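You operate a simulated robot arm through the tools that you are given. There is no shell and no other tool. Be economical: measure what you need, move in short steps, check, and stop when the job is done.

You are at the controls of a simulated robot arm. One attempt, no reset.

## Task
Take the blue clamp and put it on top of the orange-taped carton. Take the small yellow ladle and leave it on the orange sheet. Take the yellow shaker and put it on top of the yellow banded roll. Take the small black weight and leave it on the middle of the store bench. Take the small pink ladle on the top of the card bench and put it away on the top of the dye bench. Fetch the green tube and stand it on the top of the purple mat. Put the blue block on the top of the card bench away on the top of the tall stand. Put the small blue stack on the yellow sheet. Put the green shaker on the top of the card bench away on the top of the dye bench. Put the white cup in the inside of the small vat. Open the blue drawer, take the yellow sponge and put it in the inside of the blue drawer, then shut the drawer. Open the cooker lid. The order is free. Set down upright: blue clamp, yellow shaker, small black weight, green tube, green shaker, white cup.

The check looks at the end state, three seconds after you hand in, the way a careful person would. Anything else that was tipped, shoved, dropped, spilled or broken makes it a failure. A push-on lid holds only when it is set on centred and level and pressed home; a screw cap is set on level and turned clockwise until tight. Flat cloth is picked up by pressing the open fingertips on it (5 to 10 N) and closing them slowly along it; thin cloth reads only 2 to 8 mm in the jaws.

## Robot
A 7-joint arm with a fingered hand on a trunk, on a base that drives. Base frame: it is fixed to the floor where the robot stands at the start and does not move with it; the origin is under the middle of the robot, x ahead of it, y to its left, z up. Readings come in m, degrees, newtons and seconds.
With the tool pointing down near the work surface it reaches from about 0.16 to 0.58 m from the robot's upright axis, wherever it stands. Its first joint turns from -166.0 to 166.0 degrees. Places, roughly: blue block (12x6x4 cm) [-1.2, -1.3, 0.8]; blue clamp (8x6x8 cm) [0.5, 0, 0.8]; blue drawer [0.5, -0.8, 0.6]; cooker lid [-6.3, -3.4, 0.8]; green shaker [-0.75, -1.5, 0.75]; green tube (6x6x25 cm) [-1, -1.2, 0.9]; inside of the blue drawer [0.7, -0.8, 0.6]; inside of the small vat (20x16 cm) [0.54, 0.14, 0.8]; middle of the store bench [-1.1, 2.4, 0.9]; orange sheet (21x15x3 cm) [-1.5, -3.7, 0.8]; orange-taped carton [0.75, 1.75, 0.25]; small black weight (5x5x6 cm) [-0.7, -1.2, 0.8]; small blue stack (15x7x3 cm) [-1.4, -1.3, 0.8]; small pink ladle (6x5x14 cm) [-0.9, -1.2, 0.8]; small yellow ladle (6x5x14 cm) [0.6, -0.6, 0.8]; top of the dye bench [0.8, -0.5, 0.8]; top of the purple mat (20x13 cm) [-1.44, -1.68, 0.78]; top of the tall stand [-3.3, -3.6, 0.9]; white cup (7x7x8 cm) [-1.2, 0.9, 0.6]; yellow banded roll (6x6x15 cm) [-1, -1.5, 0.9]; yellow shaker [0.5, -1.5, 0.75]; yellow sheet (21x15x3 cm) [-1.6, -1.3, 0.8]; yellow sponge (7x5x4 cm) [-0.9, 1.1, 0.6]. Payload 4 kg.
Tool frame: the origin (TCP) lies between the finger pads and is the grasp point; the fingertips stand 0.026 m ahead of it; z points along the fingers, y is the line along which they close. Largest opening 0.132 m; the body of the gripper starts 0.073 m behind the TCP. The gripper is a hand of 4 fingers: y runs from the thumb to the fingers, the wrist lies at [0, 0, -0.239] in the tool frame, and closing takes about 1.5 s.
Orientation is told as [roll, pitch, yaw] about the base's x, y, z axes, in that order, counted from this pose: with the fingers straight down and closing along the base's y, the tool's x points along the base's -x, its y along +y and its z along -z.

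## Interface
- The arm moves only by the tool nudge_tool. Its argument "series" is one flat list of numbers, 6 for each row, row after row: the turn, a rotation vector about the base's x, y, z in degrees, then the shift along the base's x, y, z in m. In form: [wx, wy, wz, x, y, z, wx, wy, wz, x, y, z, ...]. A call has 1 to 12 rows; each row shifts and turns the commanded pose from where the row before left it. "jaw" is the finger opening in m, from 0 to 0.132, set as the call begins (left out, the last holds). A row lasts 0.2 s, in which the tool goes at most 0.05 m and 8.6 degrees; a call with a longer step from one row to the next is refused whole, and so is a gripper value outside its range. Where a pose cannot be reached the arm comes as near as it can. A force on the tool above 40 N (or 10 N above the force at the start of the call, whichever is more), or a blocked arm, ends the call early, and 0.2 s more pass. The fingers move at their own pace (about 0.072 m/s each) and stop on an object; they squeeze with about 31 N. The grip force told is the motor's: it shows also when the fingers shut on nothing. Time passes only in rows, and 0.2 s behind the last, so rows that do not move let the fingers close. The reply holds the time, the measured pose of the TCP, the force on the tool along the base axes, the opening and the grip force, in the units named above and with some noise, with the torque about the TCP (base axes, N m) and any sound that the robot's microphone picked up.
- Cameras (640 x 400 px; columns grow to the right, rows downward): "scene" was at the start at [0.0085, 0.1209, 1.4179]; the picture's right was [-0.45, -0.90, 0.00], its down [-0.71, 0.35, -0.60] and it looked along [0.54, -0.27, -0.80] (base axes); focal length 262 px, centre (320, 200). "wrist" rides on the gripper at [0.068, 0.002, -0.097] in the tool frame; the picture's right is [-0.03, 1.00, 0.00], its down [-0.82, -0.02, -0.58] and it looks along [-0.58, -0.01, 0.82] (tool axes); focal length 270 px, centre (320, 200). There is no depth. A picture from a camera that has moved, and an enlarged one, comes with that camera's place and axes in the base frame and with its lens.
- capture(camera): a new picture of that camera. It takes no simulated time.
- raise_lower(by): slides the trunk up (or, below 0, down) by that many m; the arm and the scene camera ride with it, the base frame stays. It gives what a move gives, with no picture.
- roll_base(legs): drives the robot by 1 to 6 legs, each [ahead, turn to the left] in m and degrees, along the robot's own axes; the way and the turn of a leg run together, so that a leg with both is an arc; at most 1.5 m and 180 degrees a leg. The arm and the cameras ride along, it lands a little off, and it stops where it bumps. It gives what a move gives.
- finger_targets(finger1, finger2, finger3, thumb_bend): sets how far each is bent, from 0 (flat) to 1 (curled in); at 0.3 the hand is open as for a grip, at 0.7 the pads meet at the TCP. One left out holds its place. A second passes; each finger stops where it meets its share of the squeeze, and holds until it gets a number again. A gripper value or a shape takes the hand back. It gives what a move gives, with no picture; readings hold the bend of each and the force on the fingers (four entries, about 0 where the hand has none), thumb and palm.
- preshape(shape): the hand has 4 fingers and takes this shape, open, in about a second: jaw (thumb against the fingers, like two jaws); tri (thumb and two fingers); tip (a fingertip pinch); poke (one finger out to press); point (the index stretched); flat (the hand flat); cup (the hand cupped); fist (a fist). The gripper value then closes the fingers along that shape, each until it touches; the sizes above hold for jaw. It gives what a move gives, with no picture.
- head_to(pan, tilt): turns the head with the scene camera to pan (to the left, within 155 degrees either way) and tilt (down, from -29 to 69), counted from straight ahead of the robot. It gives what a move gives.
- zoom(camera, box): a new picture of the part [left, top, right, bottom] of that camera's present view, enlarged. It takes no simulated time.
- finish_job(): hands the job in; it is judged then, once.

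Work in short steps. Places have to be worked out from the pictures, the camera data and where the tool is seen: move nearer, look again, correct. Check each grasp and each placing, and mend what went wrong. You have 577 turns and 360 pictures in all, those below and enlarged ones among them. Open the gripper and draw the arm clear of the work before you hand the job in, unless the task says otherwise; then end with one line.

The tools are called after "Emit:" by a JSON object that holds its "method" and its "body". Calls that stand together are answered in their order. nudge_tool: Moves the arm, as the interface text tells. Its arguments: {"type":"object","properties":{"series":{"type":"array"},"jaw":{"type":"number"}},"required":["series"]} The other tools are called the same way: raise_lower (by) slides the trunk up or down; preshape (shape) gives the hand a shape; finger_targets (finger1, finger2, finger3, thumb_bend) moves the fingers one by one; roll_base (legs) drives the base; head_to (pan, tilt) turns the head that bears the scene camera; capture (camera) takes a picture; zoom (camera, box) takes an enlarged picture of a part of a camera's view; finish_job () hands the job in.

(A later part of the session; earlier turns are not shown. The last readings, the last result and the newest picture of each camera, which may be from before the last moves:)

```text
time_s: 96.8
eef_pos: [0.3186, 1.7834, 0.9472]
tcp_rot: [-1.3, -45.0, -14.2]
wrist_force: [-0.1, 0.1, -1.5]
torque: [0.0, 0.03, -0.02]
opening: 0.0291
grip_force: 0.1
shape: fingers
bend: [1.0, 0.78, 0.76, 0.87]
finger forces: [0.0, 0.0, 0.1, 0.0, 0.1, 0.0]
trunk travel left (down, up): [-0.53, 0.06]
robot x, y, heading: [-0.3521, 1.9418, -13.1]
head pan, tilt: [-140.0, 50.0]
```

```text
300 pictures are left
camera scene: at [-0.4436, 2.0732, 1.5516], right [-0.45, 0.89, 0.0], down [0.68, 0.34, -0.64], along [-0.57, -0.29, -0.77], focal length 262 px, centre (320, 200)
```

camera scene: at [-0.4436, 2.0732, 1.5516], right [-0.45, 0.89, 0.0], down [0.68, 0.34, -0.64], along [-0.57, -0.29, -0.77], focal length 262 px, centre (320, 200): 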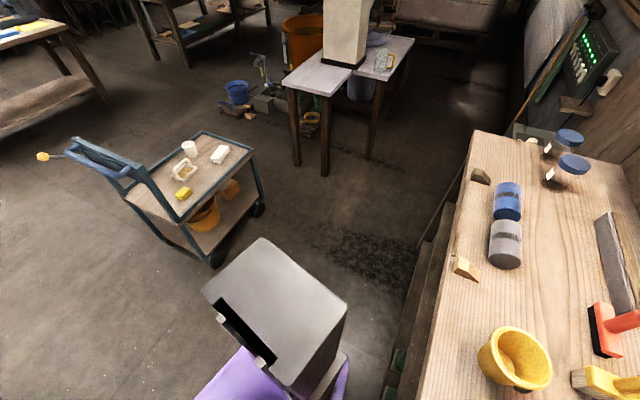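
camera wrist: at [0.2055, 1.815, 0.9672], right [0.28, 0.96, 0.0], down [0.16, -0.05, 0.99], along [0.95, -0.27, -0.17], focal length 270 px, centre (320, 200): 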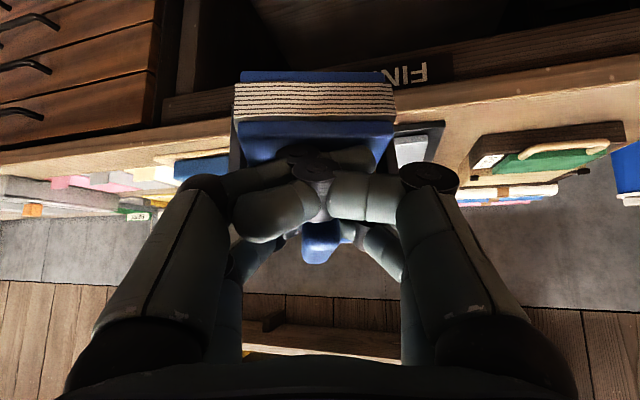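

The rear corner touched the store bench's shelf. I raise the hand a bit, move forward, then make a shallow dog-leg to y≈1.77, and back off.

Emit:
{"method": "nudge_tool", "body": {"series": [0, 0, 0, 0, 0, 0.03, 0, 0, 0, 0, 0, 0.03]}}

Emit:
{"method": "roll_base", "body": {"legs": [[0.15, 0], [0, -32], [0.21, 0], [0, 45], [-0.15, 0]]}}

Emit:
{"method": "raise_lower", "body": {"by": -0.4}}

Emit:
{"method": "head_to", "body": {"pan": 0, "tilt": 25}}

Emit:
{"method": "capture", "body": {"camera": "scene"}}

```text
time_s: 97.5
eef_pos: [0.3194, 1.7852, 1.0064]
tcp_rot: [-1.4, -45.0, -14.2]
wrist_force: [-0.4, 0.3, -1.4]
torque: [-0.01, 0.0, 0.01]
opening: 0.0291
grip_force: 0.0
shape: fingers
bend: [1.0, 0.78, 0.76, 0.87]
finger forces: [0.0, 0.1, 0.0, 0.0, 0.1, 0.0]
trunk travel left (down, up): [-0.53, 0.06]
robot x, y, heading: [-0.3529, 1.9376, -13.3]
head pan, tilt: [-140.0, 50.0]
```

```text
time_s: 99.5
eef_pos: [0.4448, 1.6909, 1.0078]
tcp_rot: [-1.4, -45.0, -19.3]
wrist_force: [-0.4, 0.7, -0.8]
torque: [0.02, 0.04, 0.01]
opening: 0.0289
grip_force: 0.0
shape: fingers
bend: [1.0, 0.78, 0.76, 0.87]
finger forces: [0.0, 0.1, 0.0, 0.0, 0.1, 0.0]
trunk travel left (down, up): [-0.53, 0.06]
robot x, y, heading: [-0.2097, 1.9107, -17.8]
head pan, tilt: [-140.0, 50.0]
stopped in leg 2: the robot was blocked; the commanded pose is now the measured one
```

```text
time_s: 103.3
eef_pos: [0.4453, 1.6916, 0.6075]
tcp_rot: [-1.3, -45.0, -19.2]
wrist_force: [-0.2, 0.3, -1.2]
torque: [0.0, 0.0, -0.01]
opening: 0.0289
grip_force: 0.0
shape: fingers
bend: [1.0, 0.78, 0.76, 0.87]
finger forces: [0.0, 0.0, 0.0, 0.0, 0.1, 0.0]
trunk travel left (down, up): [-0.13, 0.46]
robot x, y, heading: [-0.211, 1.9121, -18.0]
head pan, tilt: [-140.0, 50.0]
```

```text
time_s: 105.5
eef_pos: [0.4445, 1.6917, 0.6072]
tcp_rot: [-1.5, -45.0, -19.3]
wrist_force: [1.2, -0.3, -1.9]
torque: [0.01, 0.01, -0.02]
opening: 0.0287
grip_force: 0.2
shape: fingers
bend: [1.0, 0.78, 0.76, 0.87]
finger forces: [0.0, 0.0, 0.0, 0.0, 0.1, 0.0]
trunk travel left (down, up): [-0.13, 0.46]
robot x, y, heading: [-0.2129, 1.9076, -18.0]
head pan, tilt: [0.0, 25.0]
```

```text
299 pictures are left
camera scene: at [-0.1296, 2.0465, 1.189], right [-0.31, -0.95, 0.0], down [-0.4, 0.13, -0.91], along [0.86, -0.28, -0.42], focal length 262 px, centre (320, 200)
```

scene: 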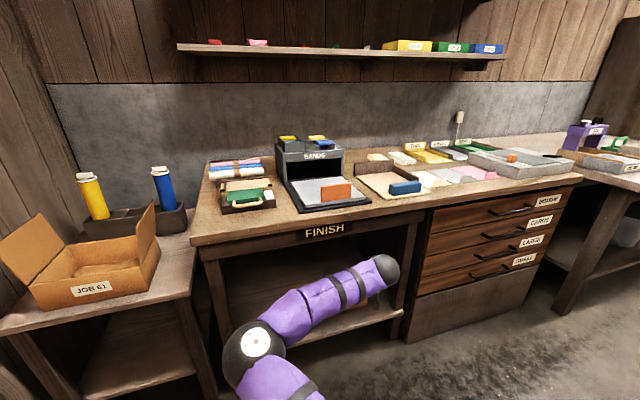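

The base is at (−0.21, 1.91), heading −18°, and simply driving straight on along this heading takes the hand to the carton. I lower the remaining trunk travel and the hand, then look.

Emit:
{"method": "raise_lower", "body": {"by": -0.13}}

Emit:
{"method": "nudge_tool", "body": {"series": [0, 0, 0, 0, 0, -0.03, 0, 0, 0, 0, 0, -0.03, 0, 0, 0, 0, 0, -0.03]}}

Emit:
{"method": "head_to", "body": {"pan": 0, "tilt": 35}}

Emit:
{"method": "capture", "body": {"camera": "scene"}}

Emit:
{"method": "capture", "body": {"camera": "wrist"}}

```text
time_s: 107.1
eef_pos: [0.4448, 1.6916, 0.4758]
tcp_rot: [-1.4, -45.0, -19.4]
wrist_force: [0.3, -0.1, -1.3]
torque: [-0.02, 0.01, -0.01]
opening: 0.0292
grip_force: 0.1
shape: fingers
bend: [1.0, 0.78, 0.76, 0.87]
finger forces: [0.0, 0.1, 0.0, 0.0, 0.0, 0.0]
trunk travel left (down, up): [0.0, 0.59]
robot x, y, heading: [-0.2114, 1.9116, -18.2]
head pan, tilt: [0.0, 25.0]
```

```text
time_s: 107.9
eef_pos: [0.4448, 1.6916, 0.388]
tcp_rot: [-1.3, -45.1, -19.3]
wrist_force: [-0.5, 1.2, -1.4]
torque: [0.01, -0.01, 0.0]
opening: 0.029
grip_force: 0.1
shape: fingers
bend: [1.0, 0.78, 0.76, 0.87]
finger forces: [0.1, 0.0, 0.0, 0.0, 0.1, 0.0]
trunk travel left (down, up): [0.0, 0.59]
robot x, y, heading: [-0.2129, 1.9081, -18.0]
head pan, tilt: [0.0, 25.0]
```

```text
time_s: 108.6
eef_pos: [0.444, 1.6912, 0.3872]
tcp_rot: [-1.4, -45.0, -19.3]
wrist_force: [0.4, -0.3, -1.8]
torque: [0.0, 0.0, 0.02]
opening: 0.0289
grip_force: 0.0
shape: fingers
bend: [1.0, 0.78, 0.76, 0.87]
finger forces: [0.0, 0.0, 0.0, 0.0, 0.0, 0.1]
trunk travel left (down, up): [0.0, 0.59]
robot x, y, heading: [-0.2085, 1.913, -17.9]
head pan, tilt: [0.0, 35.0]
```

```text
298 pictures are left
camera scene: at [-0.1335, 2.0478, 1.0433], right [-0.31, -0.95, 0.0], down [-0.55, 0.18, -0.82], along [0.78, -0.25, -0.57], focal length 262 px, centre (320, 200)
```

scene: 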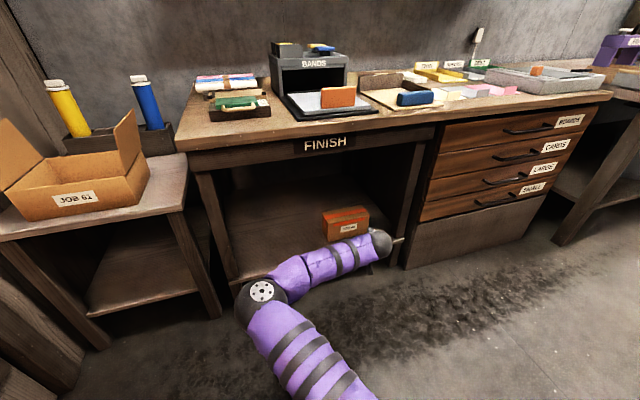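

```text
297 pictures are left
camera wrist: at [0.3357, 1.7327, 0.4076], right [0.36, 0.93, 0.0], down [0.16, -0.06, 0.99], along [0.92, -0.36, -0.17], focal length 270 px, centre (320, 200)
```

wrist: 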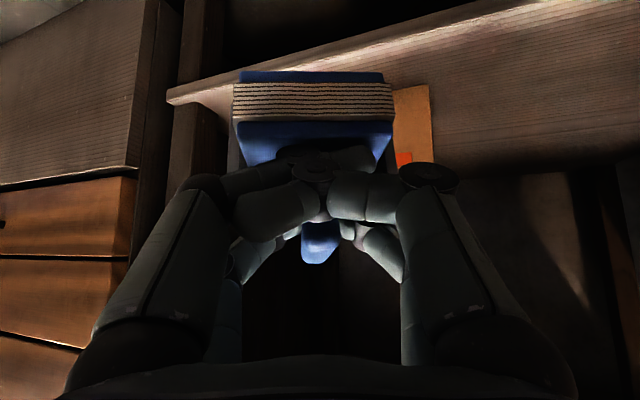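

Emit:
{"method": "zoom", "body": {"camera": "scene", "box": [290, 180, 430, 280]}}

```text
4.00 times, centred on (360, 230) of scene
camera zoom: at [-0.1335, 2.0478, 1.0433], right [-0.31, -0.95, 0.0], down [-0.55, 0.18, -0.82], along [0.78, -0.25, -0.57], focal length 1047 px, centre (160, 80)
```

zoom: 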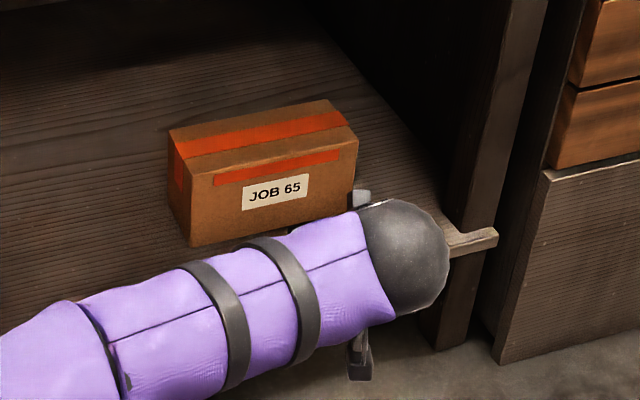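

Carton top measured: centre (0.74, 1.647), z≈0.30, ends y 1.546–1.748. I shift the hand +5 cm in y, raise 2 cm, and drive ahead 0.25.

Emit:
{"method": "nudge_tool", "body": {"series": [0, 0, 0, 0, 0.025, 0.01, 0, 0, 0, 0, 0.027, 0.01]}}

Emit:
{"method": "roll_base", "body": {"legs": [[0.25, 0]]}}

Emit:
{"method": "capture", "body": {"camera": "scene"}}

Emit:
{"method": "capture", "body": {"camera": "wrist"}}

```text
time_s: 109.2
eef_pos: [0.4439, 1.7427, 0.4047]
tcp_rot: [-1.4, -45.0, -19.3]
wrist_force: [0.8, 1.1, -1.6]
torque: [0.0, 0.01, 0.02]
opening: 0.0291
grip_force: 0.0
shape: fingers
bend: [1.0, 0.78, 0.76, 0.87]
finger forces: [0.0, 0.0, 0.0, 0.0, 0.0, 0.0]
trunk travel left (down, up): [0.0, 0.59]
robot x, y, heading: [-0.2107, 1.9059, -18.0]
head pan, tilt: [0.0, 35.0]
```

```text
time_s: 111.0
eef_pos: [0.6822, 1.6604, 0.4063]
tcp_rot: [-1.3, -45.0, -19.7]
wrist_force: [-0.1, 0.7, -0.6]
torque: [0.02, 0.01, 0.02]
opening: 0.0288
grip_force: 0.1
shape: fingers
bend: [1.0, 0.78, 0.76, 0.87]
finger forces: [0.1, 0.0, 0.1, 0.1, 0.1, 0.0]
trunk travel left (down, up): [0.0, 0.59]
robot x, y, heading: [0.0281, 1.8279, -18.4]
head pan, tilt: [0.0, 35.0]
```

```text
295 pictures are left
camera scene: at [0.1058, 1.9693, 1.0433], right [-0.31, -0.95, 0.0], down [-0.54, 0.18, -0.82], along [0.78, -0.26, -0.57], focal length 262 px, centre (320, 200)
```

scene: 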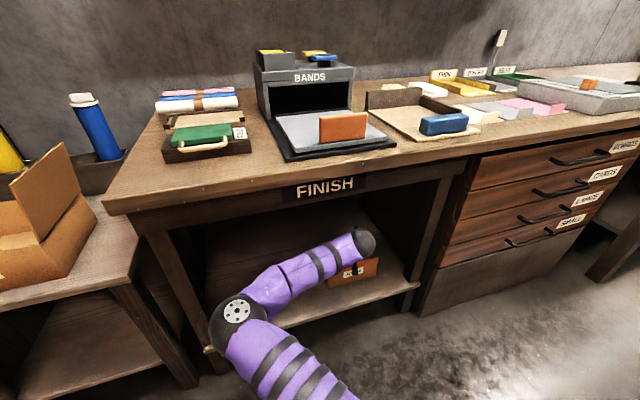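

```text
294 pictures are left
camera wrist: at [0.5728, 1.7025, 0.4262], right [0.37, 0.93, 0.0], down [0.16, -0.06, 0.99], along [0.92, -0.36, -0.17], focal length 270 px, centre (320, 200)
```

wrist: 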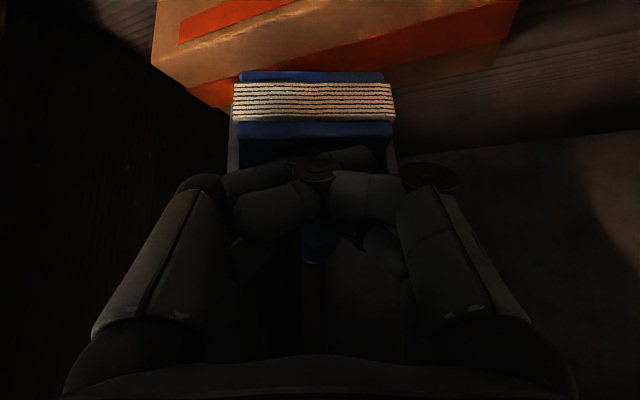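

Positioned over the carton's front; I advance ~4.8 cm to its centre and lower carefully to just above expected contact.

Emit:
{"method": "nudge_tool", "body": {"series": [0, 0, 0, 0.024, -0.004, 0, 0, 0, 0, 0.024, -0.005, 0, 0, 0, 0, 0, 0, -0.015, 0, 0, 0, 0, 0, -0.015]}}

Emit:
{"method": "capture", "body": {"camera": "wrist"}}

Emit:
{"method": "zoom", "body": {"camera": "scene", "box": [260, 190, 440, 310]}}

```text
time_s: 112.0
eef_pos: [0.7291, 1.6509, 0.3773]
tcp_rot: [-1.3, -44.9, -19.6]
wrist_force: [-0.2, 0.5, -1.2]
torque: [0.02, 0.0, 0.01]
opening: 0.0291
grip_force: 0.1
shape: fingers
bend: [1.0, 0.78, 0.76, 0.87]
finger forces: [0.0, 0.0, 0.0, 0.1, 0.1, 0.1]
trunk travel left (down, up): [0.0, 0.59]
robot x, y, heading: [0.0276, 1.8323, -18.5]
head pan, tilt: [0.0, 35.0]
```

```text
293 pictures are left
camera wrist: at [0.6196, 1.6927, 0.397], right [0.37, 0.93, 0.0], down [0.16, -0.06, 0.99], along [0.92, -0.36, -0.17], focal length 270 px, centre (320, 200)
```

wrist: 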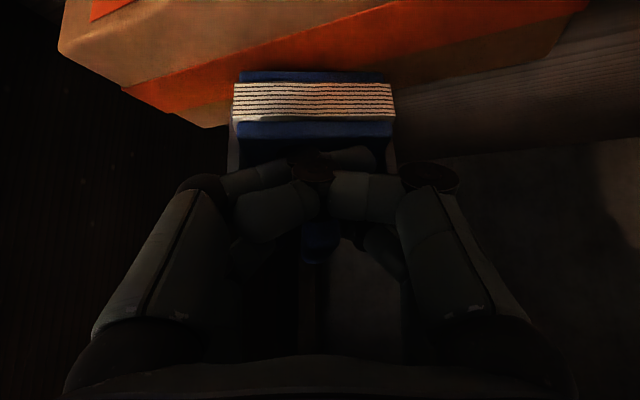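

```text
3.33 times, centred on (350, 250) of scene
camera zoom: at [0.1058, 1.9693, 1.0433], right [-0.31, -0.95, 0.0], down [-0.54, 0.18, -0.82], along [0.78, -0.26, -0.57], focal length 872 px, centre (220, 33)
```

zoom: 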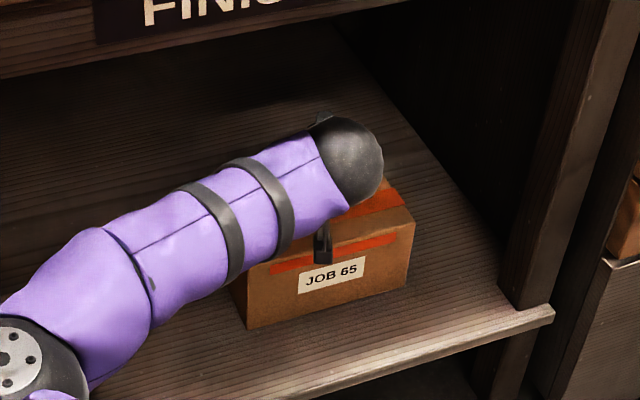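

Clamp centre seems ~1 cm too far back over the carton; shift back 8 mm and lower in small steps until contact.

Emit:
{"method": "nudge_tool", "body": {"series": [0, 0, 0, -0.008, 0.004, 0, 0, 0, 0, 0, 0, -0.008, 0, 0, 0, 0, 0, -0.005]}}

Emit:
{"method": "nudge_tool", "body": {"series": [0, 0, 0, 0, 0, -0.004]}}

```text
time_s: 112.8
eef_pos: [0.7222, 1.654, 0.3673]
tcp_rot: [-1.5, -45.3, -19.7]
wrist_force: [-1.4, -3.5, 10.6]
torque: [0.13, 0.12, 0.05]
opening: 0.0287
grip_force: 9.6
shape: fingers
bend: [1.0, 0.78, 0.76, 0.88]
finger forces: [0.0, 0.0, 0.1, 0.0, 19.5, 0.0]
trunk travel left (down, up): [0.0, 0.59]
robot x, y, heading: [0.0265, 1.831, -18.1]
head pan, tilt: [0.0, 35.0]
```

```text
time_s: 113.2
eef_pos: [0.7216, 1.6551, 0.3643]
tcp_rot: [-1.3, -45.5, -19.8]
wrist_force: [2.1, -6.0, 24.7]
torque: [0.31, 0.09, 0.01]
opening: 0.0283
grip_force: 16.8
shape: fingers
bend: [1.0, 0.8, 0.77, 0.9]
finger forces: [0.0, 0.0, 0.0, 0.0, 34.3, 0.0]
trunk travel left (down, up): [0.0, 0.59]
robot x, y, heading: [0.0281, 1.8332, -18.4]
head pan, tilt: [0.0, 35.0]
```

Contact. Check the picture before releasing.

Emit:
{"method": "nudge_tool", "body": {"series": [0, 0, 0, 0, 0, 0.003]}}

Emit:
{"method": "capture", "body": {"camera": "wrist"}}

```text
time_s: 113.7
eef_pos: [0.72, 1.655, 0.3643]
tcp_rot: [-1.3, -45.1, -19.7]
wrist_force: [1.6, -3.6, 19.9]
torque: [0.23, 0.03, 0.01]
opening: 0.0283
grip_force: 13.2
shape: fingers
bend: [1.0, 0.82, 0.81, 0.91]
finger forces: [0.1, 0.5, 0.1, 0.1, 25.7, 0.0]
trunk travel left (down, up): [0.0, 0.59]
robot x, y, heading: [0.0304, 1.8312, -18.4]
head pan, tilt: [0.0, 35.0]
```

```text
291 pictures are left
camera wrist: at [0.612, 1.6972, 0.3835], right [0.37, 0.93, 0.0], down [0.15, -0.06, 0.99], along [0.92, -0.36, -0.17], focal length 270 px, centre (320, 200)
```

wrist: 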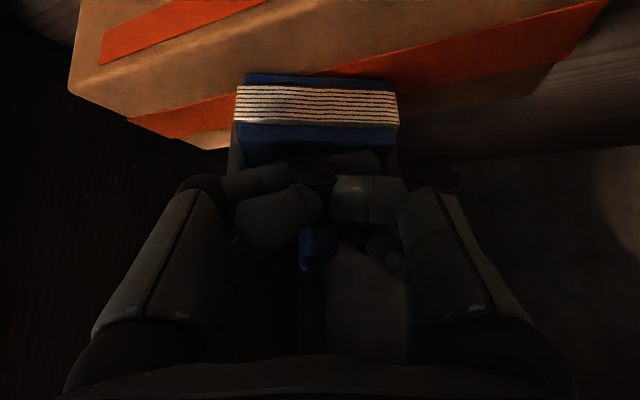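

On top; shift 1 cm toward the front for centring, with a slight lift.

Emit:
{"method": "nudge_tool", "body": {"series": [0, 0, 0, 0, 0, 0.006, 0, 0, 0, 0, 0, 0.006, 0, 0, 0, -0.011, 0.003, 0, 0, 0, 0, 0, 0, -0.006, 0, 0, 0, 0, 0, -0.003]}}

Emit:
{"method": "capture", "body": {"camera": "wrist"}}

```text
time_s: 114.8
eef_pos: [0.7106, 1.6579, 0.365]
tcp_rot: [-1.3, -45.0, -19.7]
wrist_force: [-0.8, 0.0, -0.9]
torque: [0.02, 0.01, -0.04]
opening: 0.0289
grip_force: 0.0
shape: fingers
bend: [1.0, 0.84, 0.83, 0.9]
finger forces: [0.0, 0.0, 0.0, 0.0, 0.0, 0.0]
trunk travel left (down, up): [0.0, 0.59]
robot x, y, heading: [0.0304, 1.8306, -18.3]
head pan, tilt: [0.0, 35.0]
```

```text
290 pictures are left
camera wrist: at [0.6017, 1.7005, 0.3855], right [0.37, 0.93, 0.0], down [0.16, -0.06, 0.99], along [0.92, -0.36, -0.17], focal length 270 px, centre (320, 200)
```

wrist: 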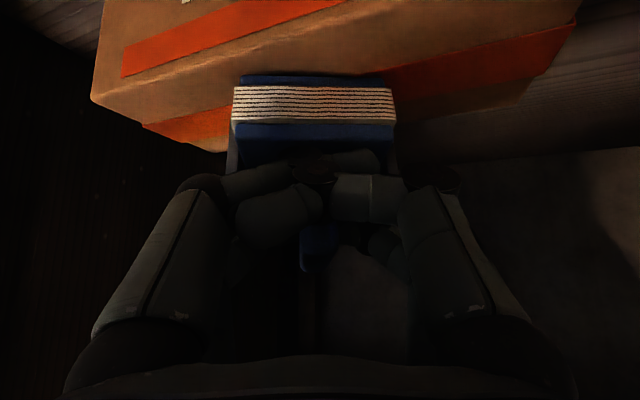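

Centred. Lower the last millimetres and release f2/f3.

Emit:
{"method": "nudge_tool", "body": {"series": [0, 0, 0, 0, 0, -0.003]}}

Emit:
{"method": "finger_targets", "body": {"finger2": 0.45, "finger3": 0.45}}

Emit:
{"method": "nudge_tool", "body": {"series": [0, 0, 0, -0.008, 0.003, 0.01, 0, 0, 0, -0.014, 0.005, 0.015, 0, 0, 0, -0.02, 0.007, 0.02, 0, 0, 0, -0.02, 0.007, 0.015]}}

Emit:
{"method": "capture", "body": {"camera": "wrist"}}

```text
time_s: 115.2
eef_pos: [0.7109, 1.6579, 0.3643]
tcp_rot: [-1.4, -45.2, -19.7]
wrist_force: [-3.0, -2.1, 8.0]
torque: [0.17, 0.09, 0.06]
opening: 0.0287
grip_force: 9.9
shape: fingers
bend: [1.0, 0.84, 0.83, 0.9]
finger forces: [0.0, 0.0, 0.1, 0.0, 19.5, 0.0]
trunk travel left (down, up): [0.0, 0.59]
robot x, y, heading: [0.0294, 1.8296, -18.4]
head pan, tilt: [0.0, 35.0]
```

```text
time_s: 116.2
eef_pos: [0.7108, 1.6578, 0.364]
tcp_rot: [-1.4, -45.2, -19.8]
wrist_force: [1.9, -3.3, 14.2]
torque: [0.21, 0.13, -0.02]
opening: 0.0289
grip_force: 12.4
shape: fingers
bend: [1.0, 0.45, 0.45, 0.9]
finger forces: [0.1, 0.1, 0.0, 0.1, 23.8, 0.1]
trunk travel left (down, up): [0.0, 0.59]
robot x, y, heading: [0.0286, 1.8324, -18.3]
head pan, tilt: [0.0, 35.0]
```

```text
time_s: 117.2
eef_pos: [0.648, 1.6806, 0.4239]
tcp_rot: [-1.3, -45.0, -19.7]
wrist_force: [0.5, 0.8, 0.2]
torque: [0.01, 0.0, -0.01]
opening: 0.0292
grip_force: 0.1
shape: fingers
bend: [1.0, 0.45, 0.45, 0.89]
finger forces: [0.0, 0.0, 0.0, 0.0, 0.1, 0.0]
trunk travel left (down, up): [0.0, 0.59]
robot x, y, heading: [0.0327, 1.8322, -18.2]
head pan, tilt: [0.0, 35.0]
```

```text
289 pictures are left
camera wrist: at [0.5387, 1.7229, 0.4433], right [0.37, 0.93, 0.0], down [0.16, -0.06, 0.99], along [0.92, -0.36, -0.17], focal length 270 px, centre (320, 200)
```

wrist: 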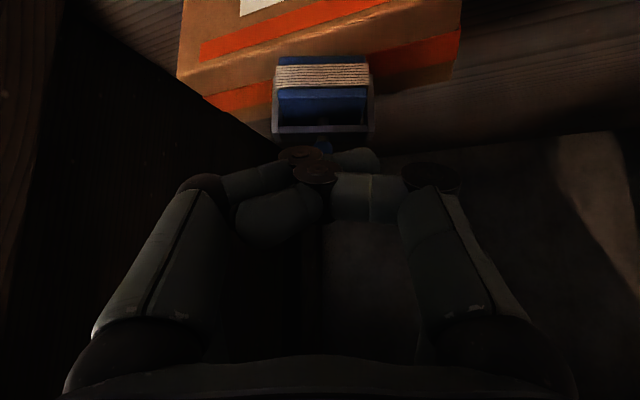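

Clamp stands on the carton. Back the base out and verify with the scene camera.

Emit:
{"method": "roll_base", "body": {"legs": [[-0.22, 0]]}}

Emit:
{"method": "zoom", "body": {"camera": "scene", "box": [290, 170, 430, 270]}}

```text
time_s: 118.9
eef_pos: [0.4395, 1.7518, 0.4237]
tcp_rot: [-1.3, -45.0, -19.3]
wrist_force: [0.6, -0.7, -0.5]
torque: [0.01, 0.02, -0.01]
opening: 0.0291
grip_force: 0.0
shape: fingers
bend: [1.0, 0.45, 0.45, 0.89]
finger forces: [0.0, 0.1, 0.0, 0.1, 0.0, 0.0]
trunk travel left (down, up): [0.0, 0.59]
robot x, y, heading: [-0.1786, 1.9027, -17.9]
head pan, tilt: [0.0, 35.0]
```

```text
4.00 times, centred on (360, 220) of scene
camera zoom: at [-0.1042, 2.0384, 1.0433], right [-0.31, -0.95, 0.0], down [-0.55, 0.18, -0.82], along [0.78, -0.25, -0.57], focal length 1047 px, centre (160, 120)
```

zoom: 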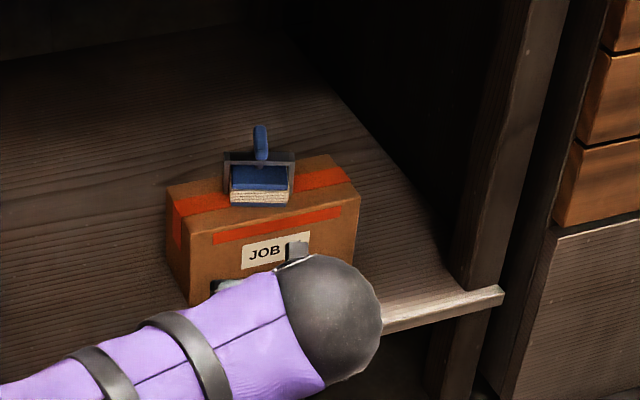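

Clamp task done. I raise the trunk, bring the hand back to pointing down and closer in.

Emit:
{"method": "raise_lower", "body": {"by": 0.4}}

Emit:
{"method": "nudge_tool", "body": {"series": [2.5, 7.1, 0, -0.02, 0.007, 0.04, 2.5, 7.1, 0, -0.02, 0.007, 0.04, 2.5, 7.1, 0, -0.02, 0.007, 0.04, 2.5, 7.1, 0, -0.02, 0.007, 0.02, 2.5, 7.1, 0, -0.02, 0.007, 0.0, 2.5, 7.1, 0, -0.02, 0.007, 0.0, 0, 0, 0, -0.03, 0.01, 0, 0, 0, 0, -0.03, 0.01, 0], "jaw": 0.132}}

```text
time_s: 122.8
eef_pos: [0.4394, 1.7511, 0.8237]
tcp_rot: [-1.2, -45.1, -19.4]
wrist_force: [-0.7, 0.2, 0.6]
torque: [-0.01, -0.01, 0.0]
opening: 0.0292
grip_force: 0.0
shape: fingers
bend: [1.0, 0.45, 0.45, 0.89]
finger forces: [0.1, 0.1, 0.1, 0.0, 0.1, 0.0]
trunk travel left (down, up): [-0.4, 0.19]
robot x, y, heading: [-0.1803, 1.899, -17.9]
head pan, tilt: [0.0, 35.0]
```

```text
time_s: 124.6
eef_pos: [0.2583, 1.815, 0.9622]
tcp_rot: [-1.4, 0.2, -19.5]
wrist_force: [0.0, -0.5, 0.5]
torque: [-0.01, 0.05, -0.05]
opening: 0.1318
grip_force: 0.1
shape: tip
bend: [0.3, 0.3, 0.3, 0.3]
finger forces: [0.1, 0.0, 0.1, 0.0, 0.1, 0.1]
trunk travel left (down, up): [-0.4, 0.19]
robot x, y, heading: [-0.1803, 1.9017, -18.1]
head pan, tilt: [0.0, 35.0]
```

Arm restored. Now drive around to the cart's near side, parking parallel with the cart on my right.

Emit:
{"method": "roll_base", "body": {"legs": [[0.16, 0], [0, -98], [0.95, 0], [0, 26]]}}

Emit:
{"method": "preshape", "body": {"shape": "jaw"}}

Emit:
{"method": "head_to", "body": {"pan": -90, "tilt": 45}}

Emit:
{"method": "capture", "body": {"camera": "scene"}}

```text
time_s: 136.6
eef_pos: [-0.4209, 0.5601, 0.9633]
tcp_rot: [-1.4, 0.1, -92.7]
wrist_force: [-0.7, -1.2, 1.7]
torque: [0.0, 0.0, 0.01]
opening: 0.132
grip_force: 0.1
shape: tip
bend: [0.3, 0.3, 0.3, 0.3]
finger forces: [0.0, 0.0, 0.0, 0.0, 0.0, 0.0]
trunk travel left (down, up): [-0.4, 0.19]
robot x, y, heading: [-0.4645, 1.0054, -91.7]
head pan, tilt: [0.0, 35.0]
```

```text
time_s: 137.5
eef_pos: [-0.4204, 0.5616, 0.9616]
tcp_rot: [-1.4, 0.3, -92.7]
wrist_force: [-0.8, -0.1, 0.3]
torque: [0.02, -0.01, 0.0]
opening: 0.1321
grip_force: 0.1
shape: jaw
bend: [0.3, 0.3, 0.3, 0.3]
finger forces: [0.0, 0.0, 0.0, 0.0, 0.1, 0.0]
trunk travel left (down, up): [-0.4, 0.19]
robot x, y, heading: [-0.4671, 1.0083, -91.3]
head pan, tilt: [0.0, 35.0]
```

```text
time_s: 139.2
eef_pos: [-0.422, 0.5622, 0.9611]
tcp_rot: [-1.4, 0.1, -92.7]
wrist_force: [-0.4, 0.6, 0.8]
torque: [-0.03, 0.03, 0.0]
opening: 0.1317
grip_force: 0.1
shape: jaw
bend: [0.3, 0.3, 0.3, 0.3]
finger forces: [0.0, 0.0, 0.0, 0.1, 0.1, 0.1]
trunk travel left (down, up): [-0.4, 0.19]
robot x, y, heading: [-0.4645, 1.0058, -91.6]
head pan, tilt: [-90.0, 45.0]
```

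```text
287 pictures are left
camera scene: at [-0.3907, 1.0663, 1.4285], right [0.02, 1.0, 0.0], down [0.71, -0.02, -0.71], along [-0.71, 0.02, -0.71], focal length 262 px, centre (320, 200)
```

scene: 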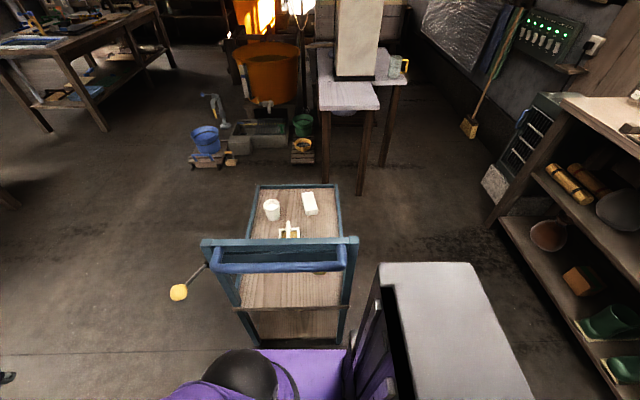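

The cup is best reached from the cart's −y side. Drive there: down past the cart, right turn, then face +y.

Emit:
{"method": "roll_base", "body": {"legs": [[0.68, 0], [0, -89], [0.66, 0], [0, -90]]}}

Emit:
{"method": "head_to", "body": {"pan": 0, "tilt": 45}}

Emit:
{"method": "capture", "body": {"camera": "scene"}}

```text
time_s: 154.5
eef_pos: [-1.2177, 0.7793, 0.963]
tcp_rot: [-1.4, 0.2, 90.8]
wrist_force: [0.0, -0.4, -0.3]
torque: [0.02, -0.03, 0.01]
opening: 0.1318
grip_force: 0.1
shape: jaw
bend: [0.3, 0.3, 0.3, 0.3]
finger forces: [0.0, 0.1, 0.0, 0.0, 0.0, 0.1]
trunk travel left (down, up): [-0.4, 0.19]
robot x, y, heading: [-1.1438, 0.3358, 92.1]
head pan, tilt: [-90.0, 45.0]
```

```text
time_s: 156.2
eef_pos: [-1.2169, 0.7802, 0.9627]
tcp_rot: [-1.4, 0.1, 90.8]
wrist_force: [0.1, 0.2, 0.2]
torque: [0.0, -0.02, -0.02]
opening: 0.1319
grip_force: 0.1
shape: jaw
bend: [0.3, 0.3, 0.3, 0.3]
finger forces: [0.0, 0.0, 0.1, 0.0, 0.0, 0.0]
trunk travel left (down, up): [-0.4, 0.19]
robot x, y, heading: [-1.1455, 0.3364, 92.4]
head pan, tilt: [0.0, 45.0]
```

```text
286 pictures are left
camera scene: at [-1.2967, 0.3542, 1.4285], right [1.0, 0.04, 0.0], down [0.03, -0.71, -0.71], along [-0.03, 0.71, -0.71], focal length 262 px, centre (320, 200)
```

scene: 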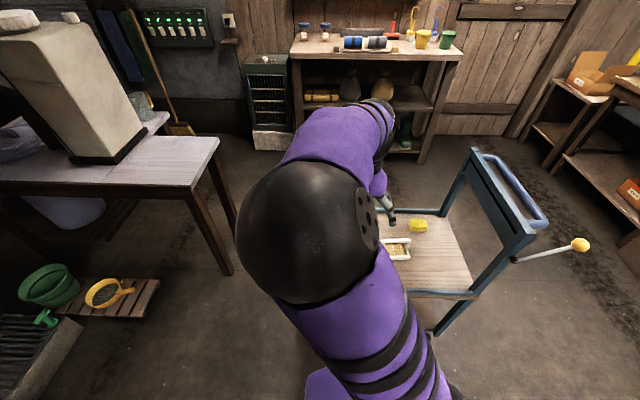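

Emit:
{"method": "capture", "body": {"camera": "wrist"}}

```text
285 pictures are left
camera wrist: at [-1.2201, 0.7106, 1.0591], right [-1.0, 0.01, -0.02], down [-0.01, 0.82, 0.58], along [0.03, 0.58, -0.82], focal length 270 px, centre (320, 200)
```

wrist: 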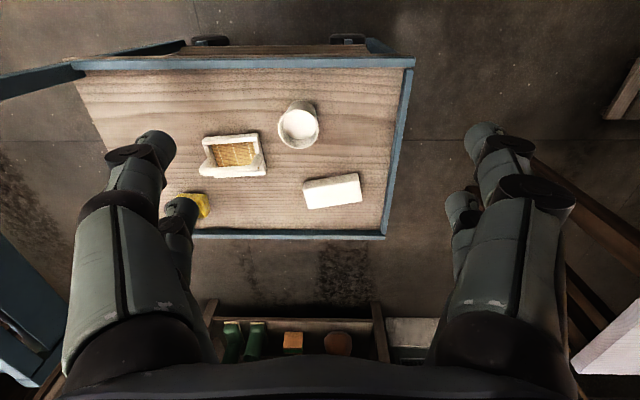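

Cup centred near (−1.171, 0.86), rim z≈0.64. I lower the trunk 0.15 and move above it with the jaws at 10 cm.

Emit:
{"method": "raise_lower", "body": {"by": -0.15}}

Emit:
{"method": "nudge_tool", "body": {"series": [0, 0, 0, 0.023, 0.04, 0, 0, 0, 0, 0.023, 0.04, 0, 0, 0, 0, 0, 0, -0.04, 0, 0, 0, 0, 0, -0.04], "jaw": 0.1}}

Emit:
{"method": "capture", "body": {"camera": "wrist"}}

```text
time_s: 157.9
eef_pos: [-1.2168, 0.7791, 0.814]
tcp_rot: [-1.5, 0.2, 90.9]
wrist_force: [-0.1, -0.9, -0.3]
torque: [-0.02, 0.02, 0.0]
opening: 0.1318
grip_force: 0.0
shape: jaw
bend: [0.3, 0.3, 0.3, 0.3]
finger forces: [0.1, 0.0, 0.0, 0.0, 0.0, 0.0]
trunk travel left (down, up): [-0.25, 0.34]
robot x, y, heading: [-1.1462, 0.3375, 92.1]
head pan, tilt: [0.0, 45.0]
```

```text
time_s: 158.9
eef_pos: [-1.1677, 0.858, 0.7332]
tcp_rot: [-1.2, 0.0, 90.8]
wrist_force: [0.7, 0.1, 0.5]
torque: [0.02, -0.01, 0.02]
opening: 0.1002
grip_force: 0.0
shape: jaw
bend: [0.63, 0.63, 0.63, 0.5]
finger forces: [0.0, 0.0, 0.0, 0.0, 0.0, 0.0]
trunk travel left (down, up): [-0.25, 0.34]
robot x, y, heading: [-1.1429, 0.3382, 92.1]
head pan, tilt: [0.0, 45.0]
```

```text
284 pictures are left
camera wrist: at [-1.1718, 0.7888, 0.8304], right [-1.0, 0.01, -0.02], down [0.0, 0.82, 0.58], along [0.03, 0.58, -0.82], focal length 270 px, centre (320, 200)
```

wrist: 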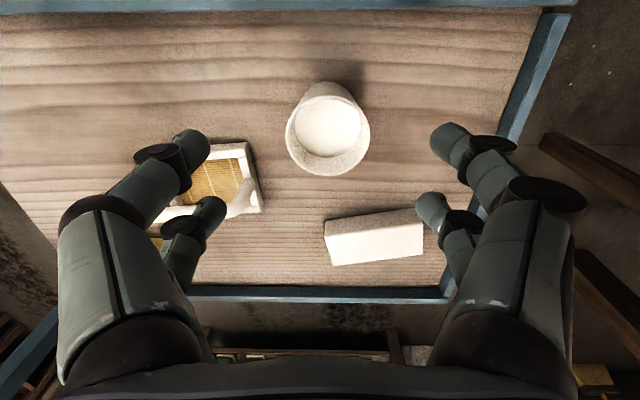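

Aligned within a few mm. Descend to z≈0.605 and check.

Emit:
{"method": "nudge_tool", "body": {"series": [0, 0, 0, -0.003, 0.006, -0.04, 0, 0, 0, 0, 0, -0.04, 0, 0, 0, 0, 0, -0.04]}}

Emit:
{"method": "capture", "body": {"camera": "wrist"}}

```text
time_s: 159.7
eef_pos: [-1.1711, 0.8649, 0.6129]
tcp_rot: [-1.3, 0.0, 90.8]
wrist_force: [0.6, -0.7, -0.3]
torque: [-0.03, -0.01, -0.01]
opening: 0.1
grip_force: 0.1
shape: jaw
bend: [0.63, 0.63, 0.63, 0.5]
finger forces: [0.0, 0.0, 0.0, 0.0, 0.0, 0.0]
trunk travel left (down, up): [-0.25, 0.34]
robot x, y, heading: [-1.1416, 0.3394, 92.6]
head pan, tilt: [0.0, 45.0]
```

```text
283 pictures are left
camera wrist: at [-1.1749, 0.795, 0.7098], right [-1.0, 0.01, -0.02], down [0.0, 0.82, 0.58], along [0.03, 0.58, -0.82], focal length 270 px, centre (320, 200)
```

wrist: 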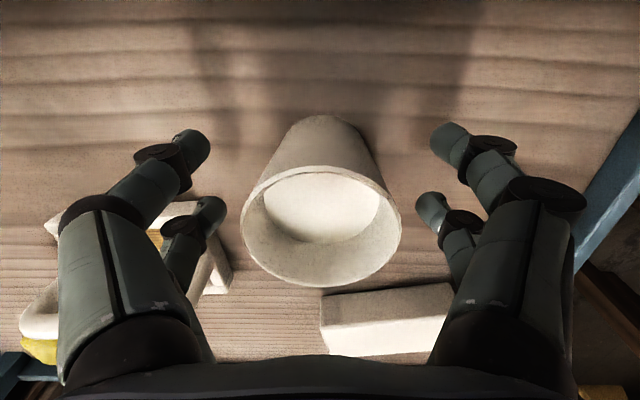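

Rim is at z≈0.618. Lower to 0.588 and close.

Emit:
{"method": "nudge_tool", "body": {"series": [0, 0, 0, 0, 0.005, -0.012, 0, 0, 0, 0, 0, -0.012]}}

Emit:
{"method": "nudge_tool", "body": {"series": [0, 0, 0, 0, 0, 0, 0, 0, 0, 0, 0, 0, 0, 0, 0, 0, 0, 0, 0, 0, 0, 0, 0, 0, 0, 0, 0, 0, 0, 0, 0, 0, 0, 0, 0, 0], "jaw": 0.05}}

Emit:
{"method": "capture", "body": {"camera": "wrist"}}

```text
time_s: 160.3
eef_pos: [-1.1727, 0.8701, 0.5893]
tcp_rot: [-1.4, 0.2, 90.8]
wrist_force: [0.0, -0.3, -0.3]
torque: [-0.01, 0.0, 0.01]
opening: 0.1004
grip_force: 0.0
shape: jaw
bend: [0.63, 0.63, 0.63, 0.5]
finger forces: [0.0, 0.0, 0.1, 0.0, 0.0, 0.0]
trunk travel left (down, up): [-0.25, 0.34]
robot x, y, heading: [-1.1421, 0.3373, 92.2]
head pan, tilt: [0.0, 45.0]
```

```text
time_s: 161.7
eef_pos: [-1.1738, 0.8691, 0.5896]
tcp_rot: [-1.4, 0.2, 90.9]
wrist_force: [0.9, 0.1, 0.1]
torque: [-0.01, -0.02, 0.03]
opening: 0.0506
grip_force: 0.1
shape: jaw
bend: [0.73, 0.73, 0.73, 0.7]
finger forces: [0.1, 0.1, 0.3, 0.0, 0.0, 0.1]
trunk travel left (down, up): [-0.25, 0.34]
robot x, y, heading: [-1.1434, 0.342, 92.3]
head pan, tilt: [0.0, 45.0]
```

```text
282 pictures are left
camera wrist: at [-1.1763, 0.8009, 0.686], right [-1.0, 0.01, -0.02], down [-0.01, 0.82, 0.58], along [0.03, 0.58, -0.82], focal length 270 px, centre (320, 200)
```

wrist: 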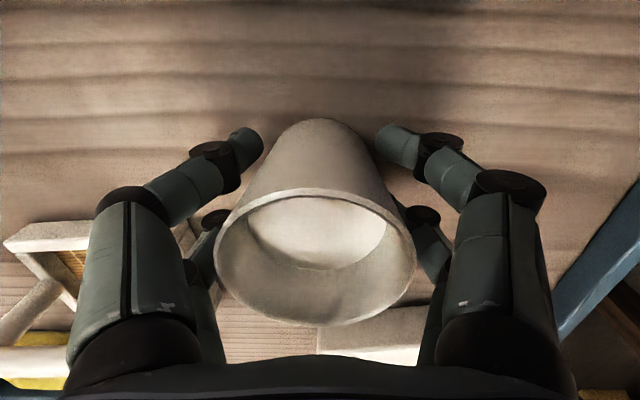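

Not touching yet (cup tapers). Close further.

Emit:
{"method": "nudge_tool", "body": {"series": [0, 0, 0, 0, 0, 0, 0, 0, 0, 0, 0, 0, 0, 0, 0, 0, 0, 0, 0, 0, 0, 0, 0, 0, 0, 0, 0, 0, 0, 0, 0, 0, 0, 0, 0, 0], "jaw": 0.02}}

Emit:
{"method": "capture", "body": {"camera": "wrist"}}

```text
time_s: 163.1
eef_pos: [-1.1727, 0.8697, 0.5898]
tcp_rot: [-1.3, 0.1, 90.8]
wrist_force: [-0.9, 0.3, 0.3]
torque: [0.0, 0.0, 0.0]
opening: 0.035
grip_force: 31.6
shape: jaw
bend: [0.74, 0.73, 0.73, 0.71]
finger forces: [24.7, 31.4, 30.2, 0.0, 23.4, 0.1]
trunk travel left (down, up): [-0.25, 0.34]
robot x, y, heading: [-1.1449, 0.3374, 92.3]
head pan, tilt: [0.0, 45.0]
```

```text
281 pictures are left
camera wrist: at [-1.1763, 0.8009, 0.686], right [-1.0, 0.01, -0.02], down [-0.01, 0.82, 0.58], along [0.03, 0.58, -0.82], focal length 270 px, centre (320, 200)
```

wrist: 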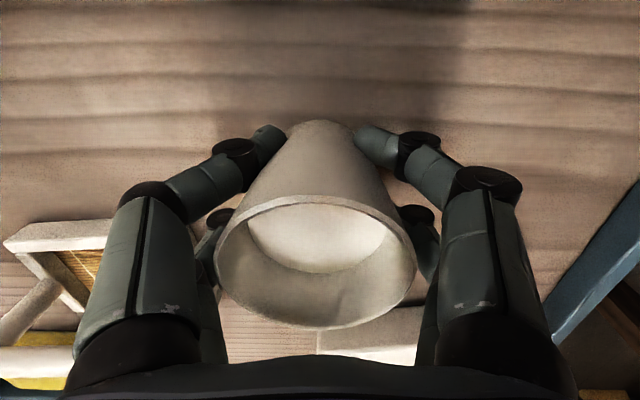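

Firm four-digit grip. Lift straight up.

Emit:
{"method": "nudge_tool", "body": {"series": [0, 0, 0, 0, 0, 0.02, 0, 0, 0, 0, 0, 0.04, 0, 0, 0, 0, 0, 0.04, 0, 0, 0, 0, 0, 0.04, 0, 0, 0, 0, -0.02, 0.04, 0, 0, 0, 0, -0.04, 0.04, 0, 0, 0, 0, -0.04, 0.04, 0, 0, 0, 0, -0.04, 0.02]}}

Emit:
{"method": "raise_lower", "body": {"by": 0.15}}

Emit:
{"method": "capture", "body": {"camera": "wrist"}}

```text
refused: row 6 steps farther than a row can; nothing moved
```

```text
time_s: 164.9
eef_pos: [-1.1727, 0.8699, 0.7386]
tcp_rot: [-1.4, 0.2, 90.9]
wrist_force: [0.7, 0.6, -1.2]
torque: [-0.03, -0.01, 0.0]
opening: 0.0351
grip_force: 30.8
shape: jaw
bend: [0.74, 0.73, 0.73, 0.71]
finger forces: [24.7, 31.4, 30.0, 0.1, 23.4, 0.1]
trunk travel left (down, up): [-0.4, 0.19]
robot x, y, heading: [-1.1484, 0.3391, 92.3]
head pan, tilt: [0.0, 45.0]
```

```text
280 pictures are left
camera wrist: at [-1.1763, 0.8009, 0.8359], right [-1.0, 0.01, -0.02], down [-0.01, 0.82, 0.58], along [0.03, 0.58, -0.82], focal length 270 px, centre (320, 200)
```

wrist: 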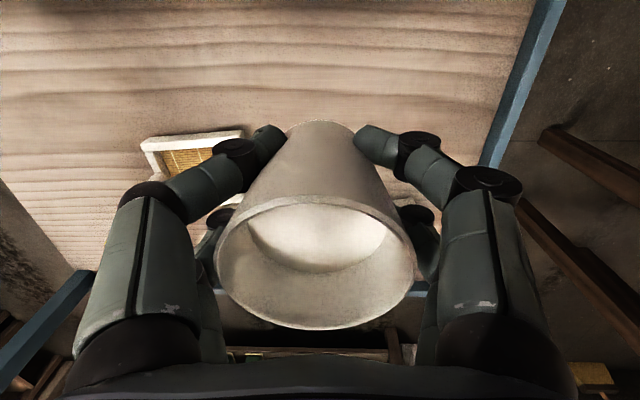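

Cup lifted cleanly. Raise and retract, then drive to the vat.

Emit:
{"method": "nudge_tool", "body": {"series": [0, 0, 0, 0, 0, 0.045, 0, 0, 0, 0, 0, 0.045, 0, 0, 0, 0, 0, 0.045, 0, 0, 0, 0, -0.03, 0.035, 0, 0, 0, 0, -0.03, 0.035, 0, 0, 0, 0, -0.03, 0.035, 0, 0, 0, 0, -0.04, 0, 0, 0, 0, 0, -0.04, 0]}}

Emit:
{"method": "roll_base", "body": {"legs": [[0, -104], [1.15, 0], [0, 12]]}}

Emit:
{"method": "head_to", "body": {"pan": 0, "tilt": 50}}

Emit:
{"method": "capture", "body": {"camera": "scene"}}

Emit:
{"method": "capture", "body": {"camera": "wrist"}}

```text
time_s: 166.7
eef_pos: [-1.174, 0.6997, 0.979]
tcp_rot: [-1.6, 0.2, 90.7]
wrist_force: [-1.3, 0.2, -1.6]
torque: [0.02, -0.06, -0.02]
opening: 0.034
grip_force: 31.4
shape: jaw
bend: [0.74, 0.73, 0.73, 0.71]
finger forces: [25.5, 32.1, 31.3, 0.1, 24.2, 0.0]
trunk travel left (down, up): [-0.4, 0.19]
robot x, y, heading: [-1.1451, 0.3349, 92.5]
head pan, tilt: [0.0, 45.0]
```

```text
time_s: 178.2
eef_pos: [0.3571, 0.1225, 0.9785]
tcp_rot: [-1.4, 0.2, -1.0]
wrist_force: [0.3, -0.1, -1.0]
torque: [-0.06, 0.01, 0.01]
opening: 0.0338
grip_force: 30.4
shape: jaw
bend: [0.74, 0.73, 0.73, 0.71]
finger forces: [24.1, 31.5, 31.2, 0.0, 23.7, 0.1]
trunk travel left (down, up): [-0.4, 0.19]
robot x, y, heading: [-0.006, 0.1027, 0.4]
head pan, tilt: [0.0, 45.0]
```

```text
time_s: 178.9
eef_pos: [0.355, 0.1222, 0.9804]
tcp_rot: [-1.5, 0.2, -1.0]
wrist_force: [1.0, 0.6, -2.0]
torque: [0.0, 0.02, 0.01]
opening: 0.034
grip_force: 31.6
shape: jaw
bend: [0.74, 0.73, 0.73, 0.71]
finger forces: [24.2, 31.6, 31.2, 0.1, 23.8, 0.0]
trunk travel left (down, up): [-0.4, 0.19]
robot x, y, heading: [-0.0087, 0.1058, 0.6]
head pan, tilt: [0.0, 50.0]
```

```text
279 pictures are left
camera scene: at [0.0096, 0.2601, 1.4216], right [0.01, -1.0, 0.0], down [-0.77, -0.01, -0.64], along [0.64, 0.01, -0.77], focal length 262 px, centre (320, 200)
```

scene: 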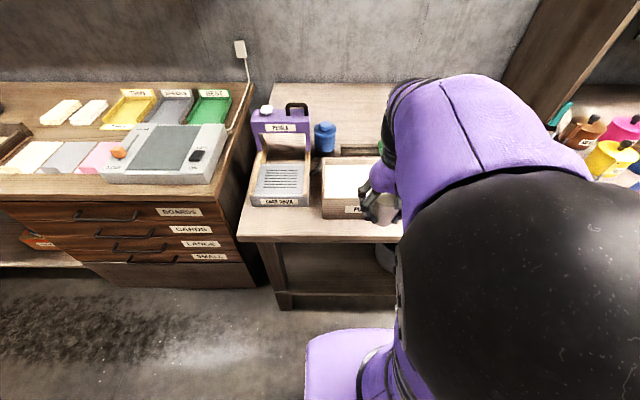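

```text
278 pictures are left
camera wrist: at [0.2878, 0.1267, 1.0765], right [0.04, 1.0, -0.02], down [0.82, -0.02, 0.58], along [0.57, -0.04, -0.82], focal length 270 px, centre (320, 200)
```

wrist: 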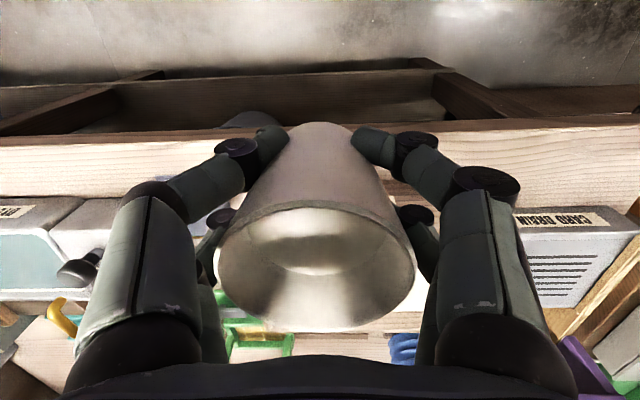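

I edge the base 4 cm forward and take the cup over the vat centre (~0.58, 0.15).

Emit:
{"method": "roll_base", "body": {"legs": [[0.04, 0]]}}

Emit:
{"method": "nudge_tool", "body": {"series": [0, 0, 0, 0.04, 0.006, 0, 0, 0, 0, 0.04, 0.006, 0, 0, 0, 0, 0.04, 0.006, 0, 0, 0, 0, 0.04, 0.006, 0, 0, 0, 0, 0.025, 0.002, 0]}}

Emit:
{"method": "capture", "body": {"camera": "wrist"}}

Emit:
{"method": "zoom", "body": {"camera": "scene", "box": [240, 90, 420, 220]}}

```text
time_s: 179.8
eef_pos: [0.3979, 0.1225, 0.9796]
tcp_rot: [-1.4, 0.2, -1.0]
wrist_force: [-0.5, 0.1, -0.5]
torque: [-0.01, 0.01, 0.04]
opening: 0.0342
grip_force: 31.0
shape: jaw
bend: [0.74, 0.73, 0.73, 0.71]
finger forces: [24.1, 31.6, 31.2, 0.1, 23.7, 0.1]
trunk travel left (down, up): [-0.4, 0.19]
robot x, y, heading: [0.0317, 0.1045, 0.5]
head pan, tilt: [0.0, 50.0]
```

```text
time_s: 181.0
eef_pos: [0.5839, 0.1485, 0.9802]
tcp_rot: [-1.4, 0.2, -1.1]
wrist_force: [-0.1, 0.0, -1.2]
torque: [-0.01, -0.02, -0.03]
opening: 0.0338
grip_force: 30.7
shape: jaw
bend: [0.74, 0.73, 0.73, 0.71]
finger forces: [24.0, 31.6, 31.7, 0.0, 24.4, 0.0]
trunk travel left (down, up): [-0.4, 0.19]
robot x, y, heading: [0.0334, 0.1079, 0.2]
head pan, tilt: [0.0, 50.0]
```

```text
277 pictures are left
camera wrist: at [0.5151, 0.153, 1.0767], right [0.04, 1.0, -0.02], down [0.82, -0.02, 0.58], along [0.57, -0.05, -0.82], focal length 270 px, centre (320, 200)
```

wrist: 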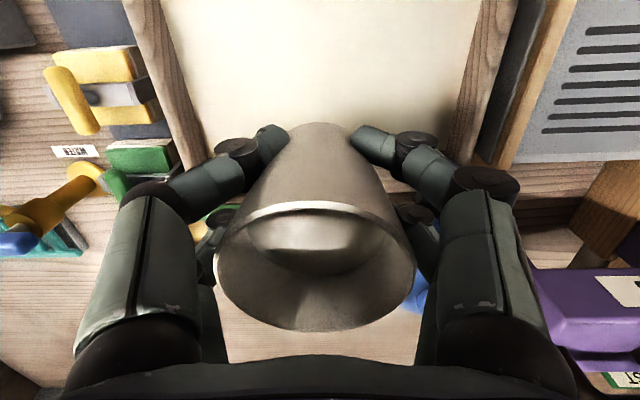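

```text
3.08 times, centred on (330, 155) of scene
camera zoom: at [0.0514, 0.2604, 1.4215], right [0.01, -1.0, 0.0], down [-0.77, -0.01, -0.64], along [0.64, 0.01, -0.77], focal length 805 px, centre (289, 338)
```

zoom: 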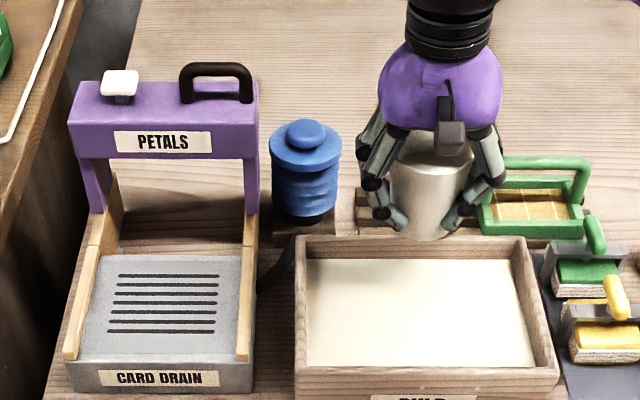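

Cup hangs over the vat; y shift −6 mm then lower in steps, first to z 0.89.

Emit:
{"method": "nudge_tool", "body": {"series": [0, 0, 0, 0.003, -0.006, -0.03, 0, 0, 0, 0, 0, -0.03, 0, 0, 0, 0, 0, -0.03]}}

Emit:
{"method": "zoom", "body": {"camera": "scene", "box": [240, 90, 420, 220]}}

```text
time_s: 181.6
eef_pos: [0.5878, 0.1434, 0.926]
tcp_rot: [-1.4, -0.7, -1.0]
wrist_force: [-6.4, -1.5, 25.6]
torque: [0.06, -0.47, 0.0]
opening: 0.035
grip_force: 31.1
shape: jaw
bend: [0.74, 0.76, 0.75, 0.71]
finger forces: [25.9, 36.5, 35.7, 0.0, 29.4, 0.1]
trunk travel left (down, up): [-0.4, 0.19]
robot x, y, heading: [0.0305, 0.1061, 0.2]
head pan, tilt: [0.0, 50.0]
stopped in row 3: the force on the tool passed its limit at 46 N (the readings are from after the stop); the commanded pose is now the measured one
```

```text
3.08 times, centred on (330, 155) of scene
camera zoom: at [0.0487, 0.2602, 1.4222], right [0.01, -1.0, 0.0], down [-0.77, -0.01, -0.64], along [0.64, 0.01, -0.77], focal length 805 px, centre (289, 338)
```

zoom: 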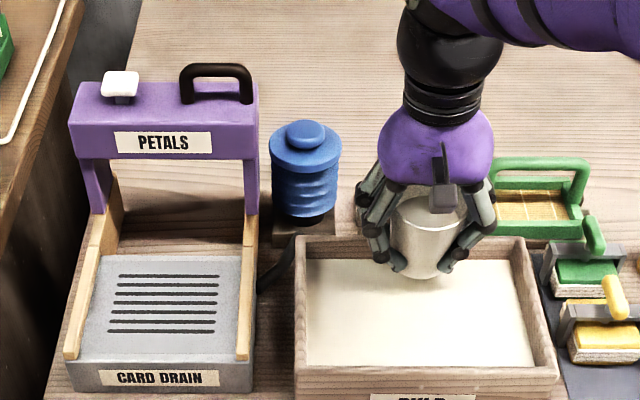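

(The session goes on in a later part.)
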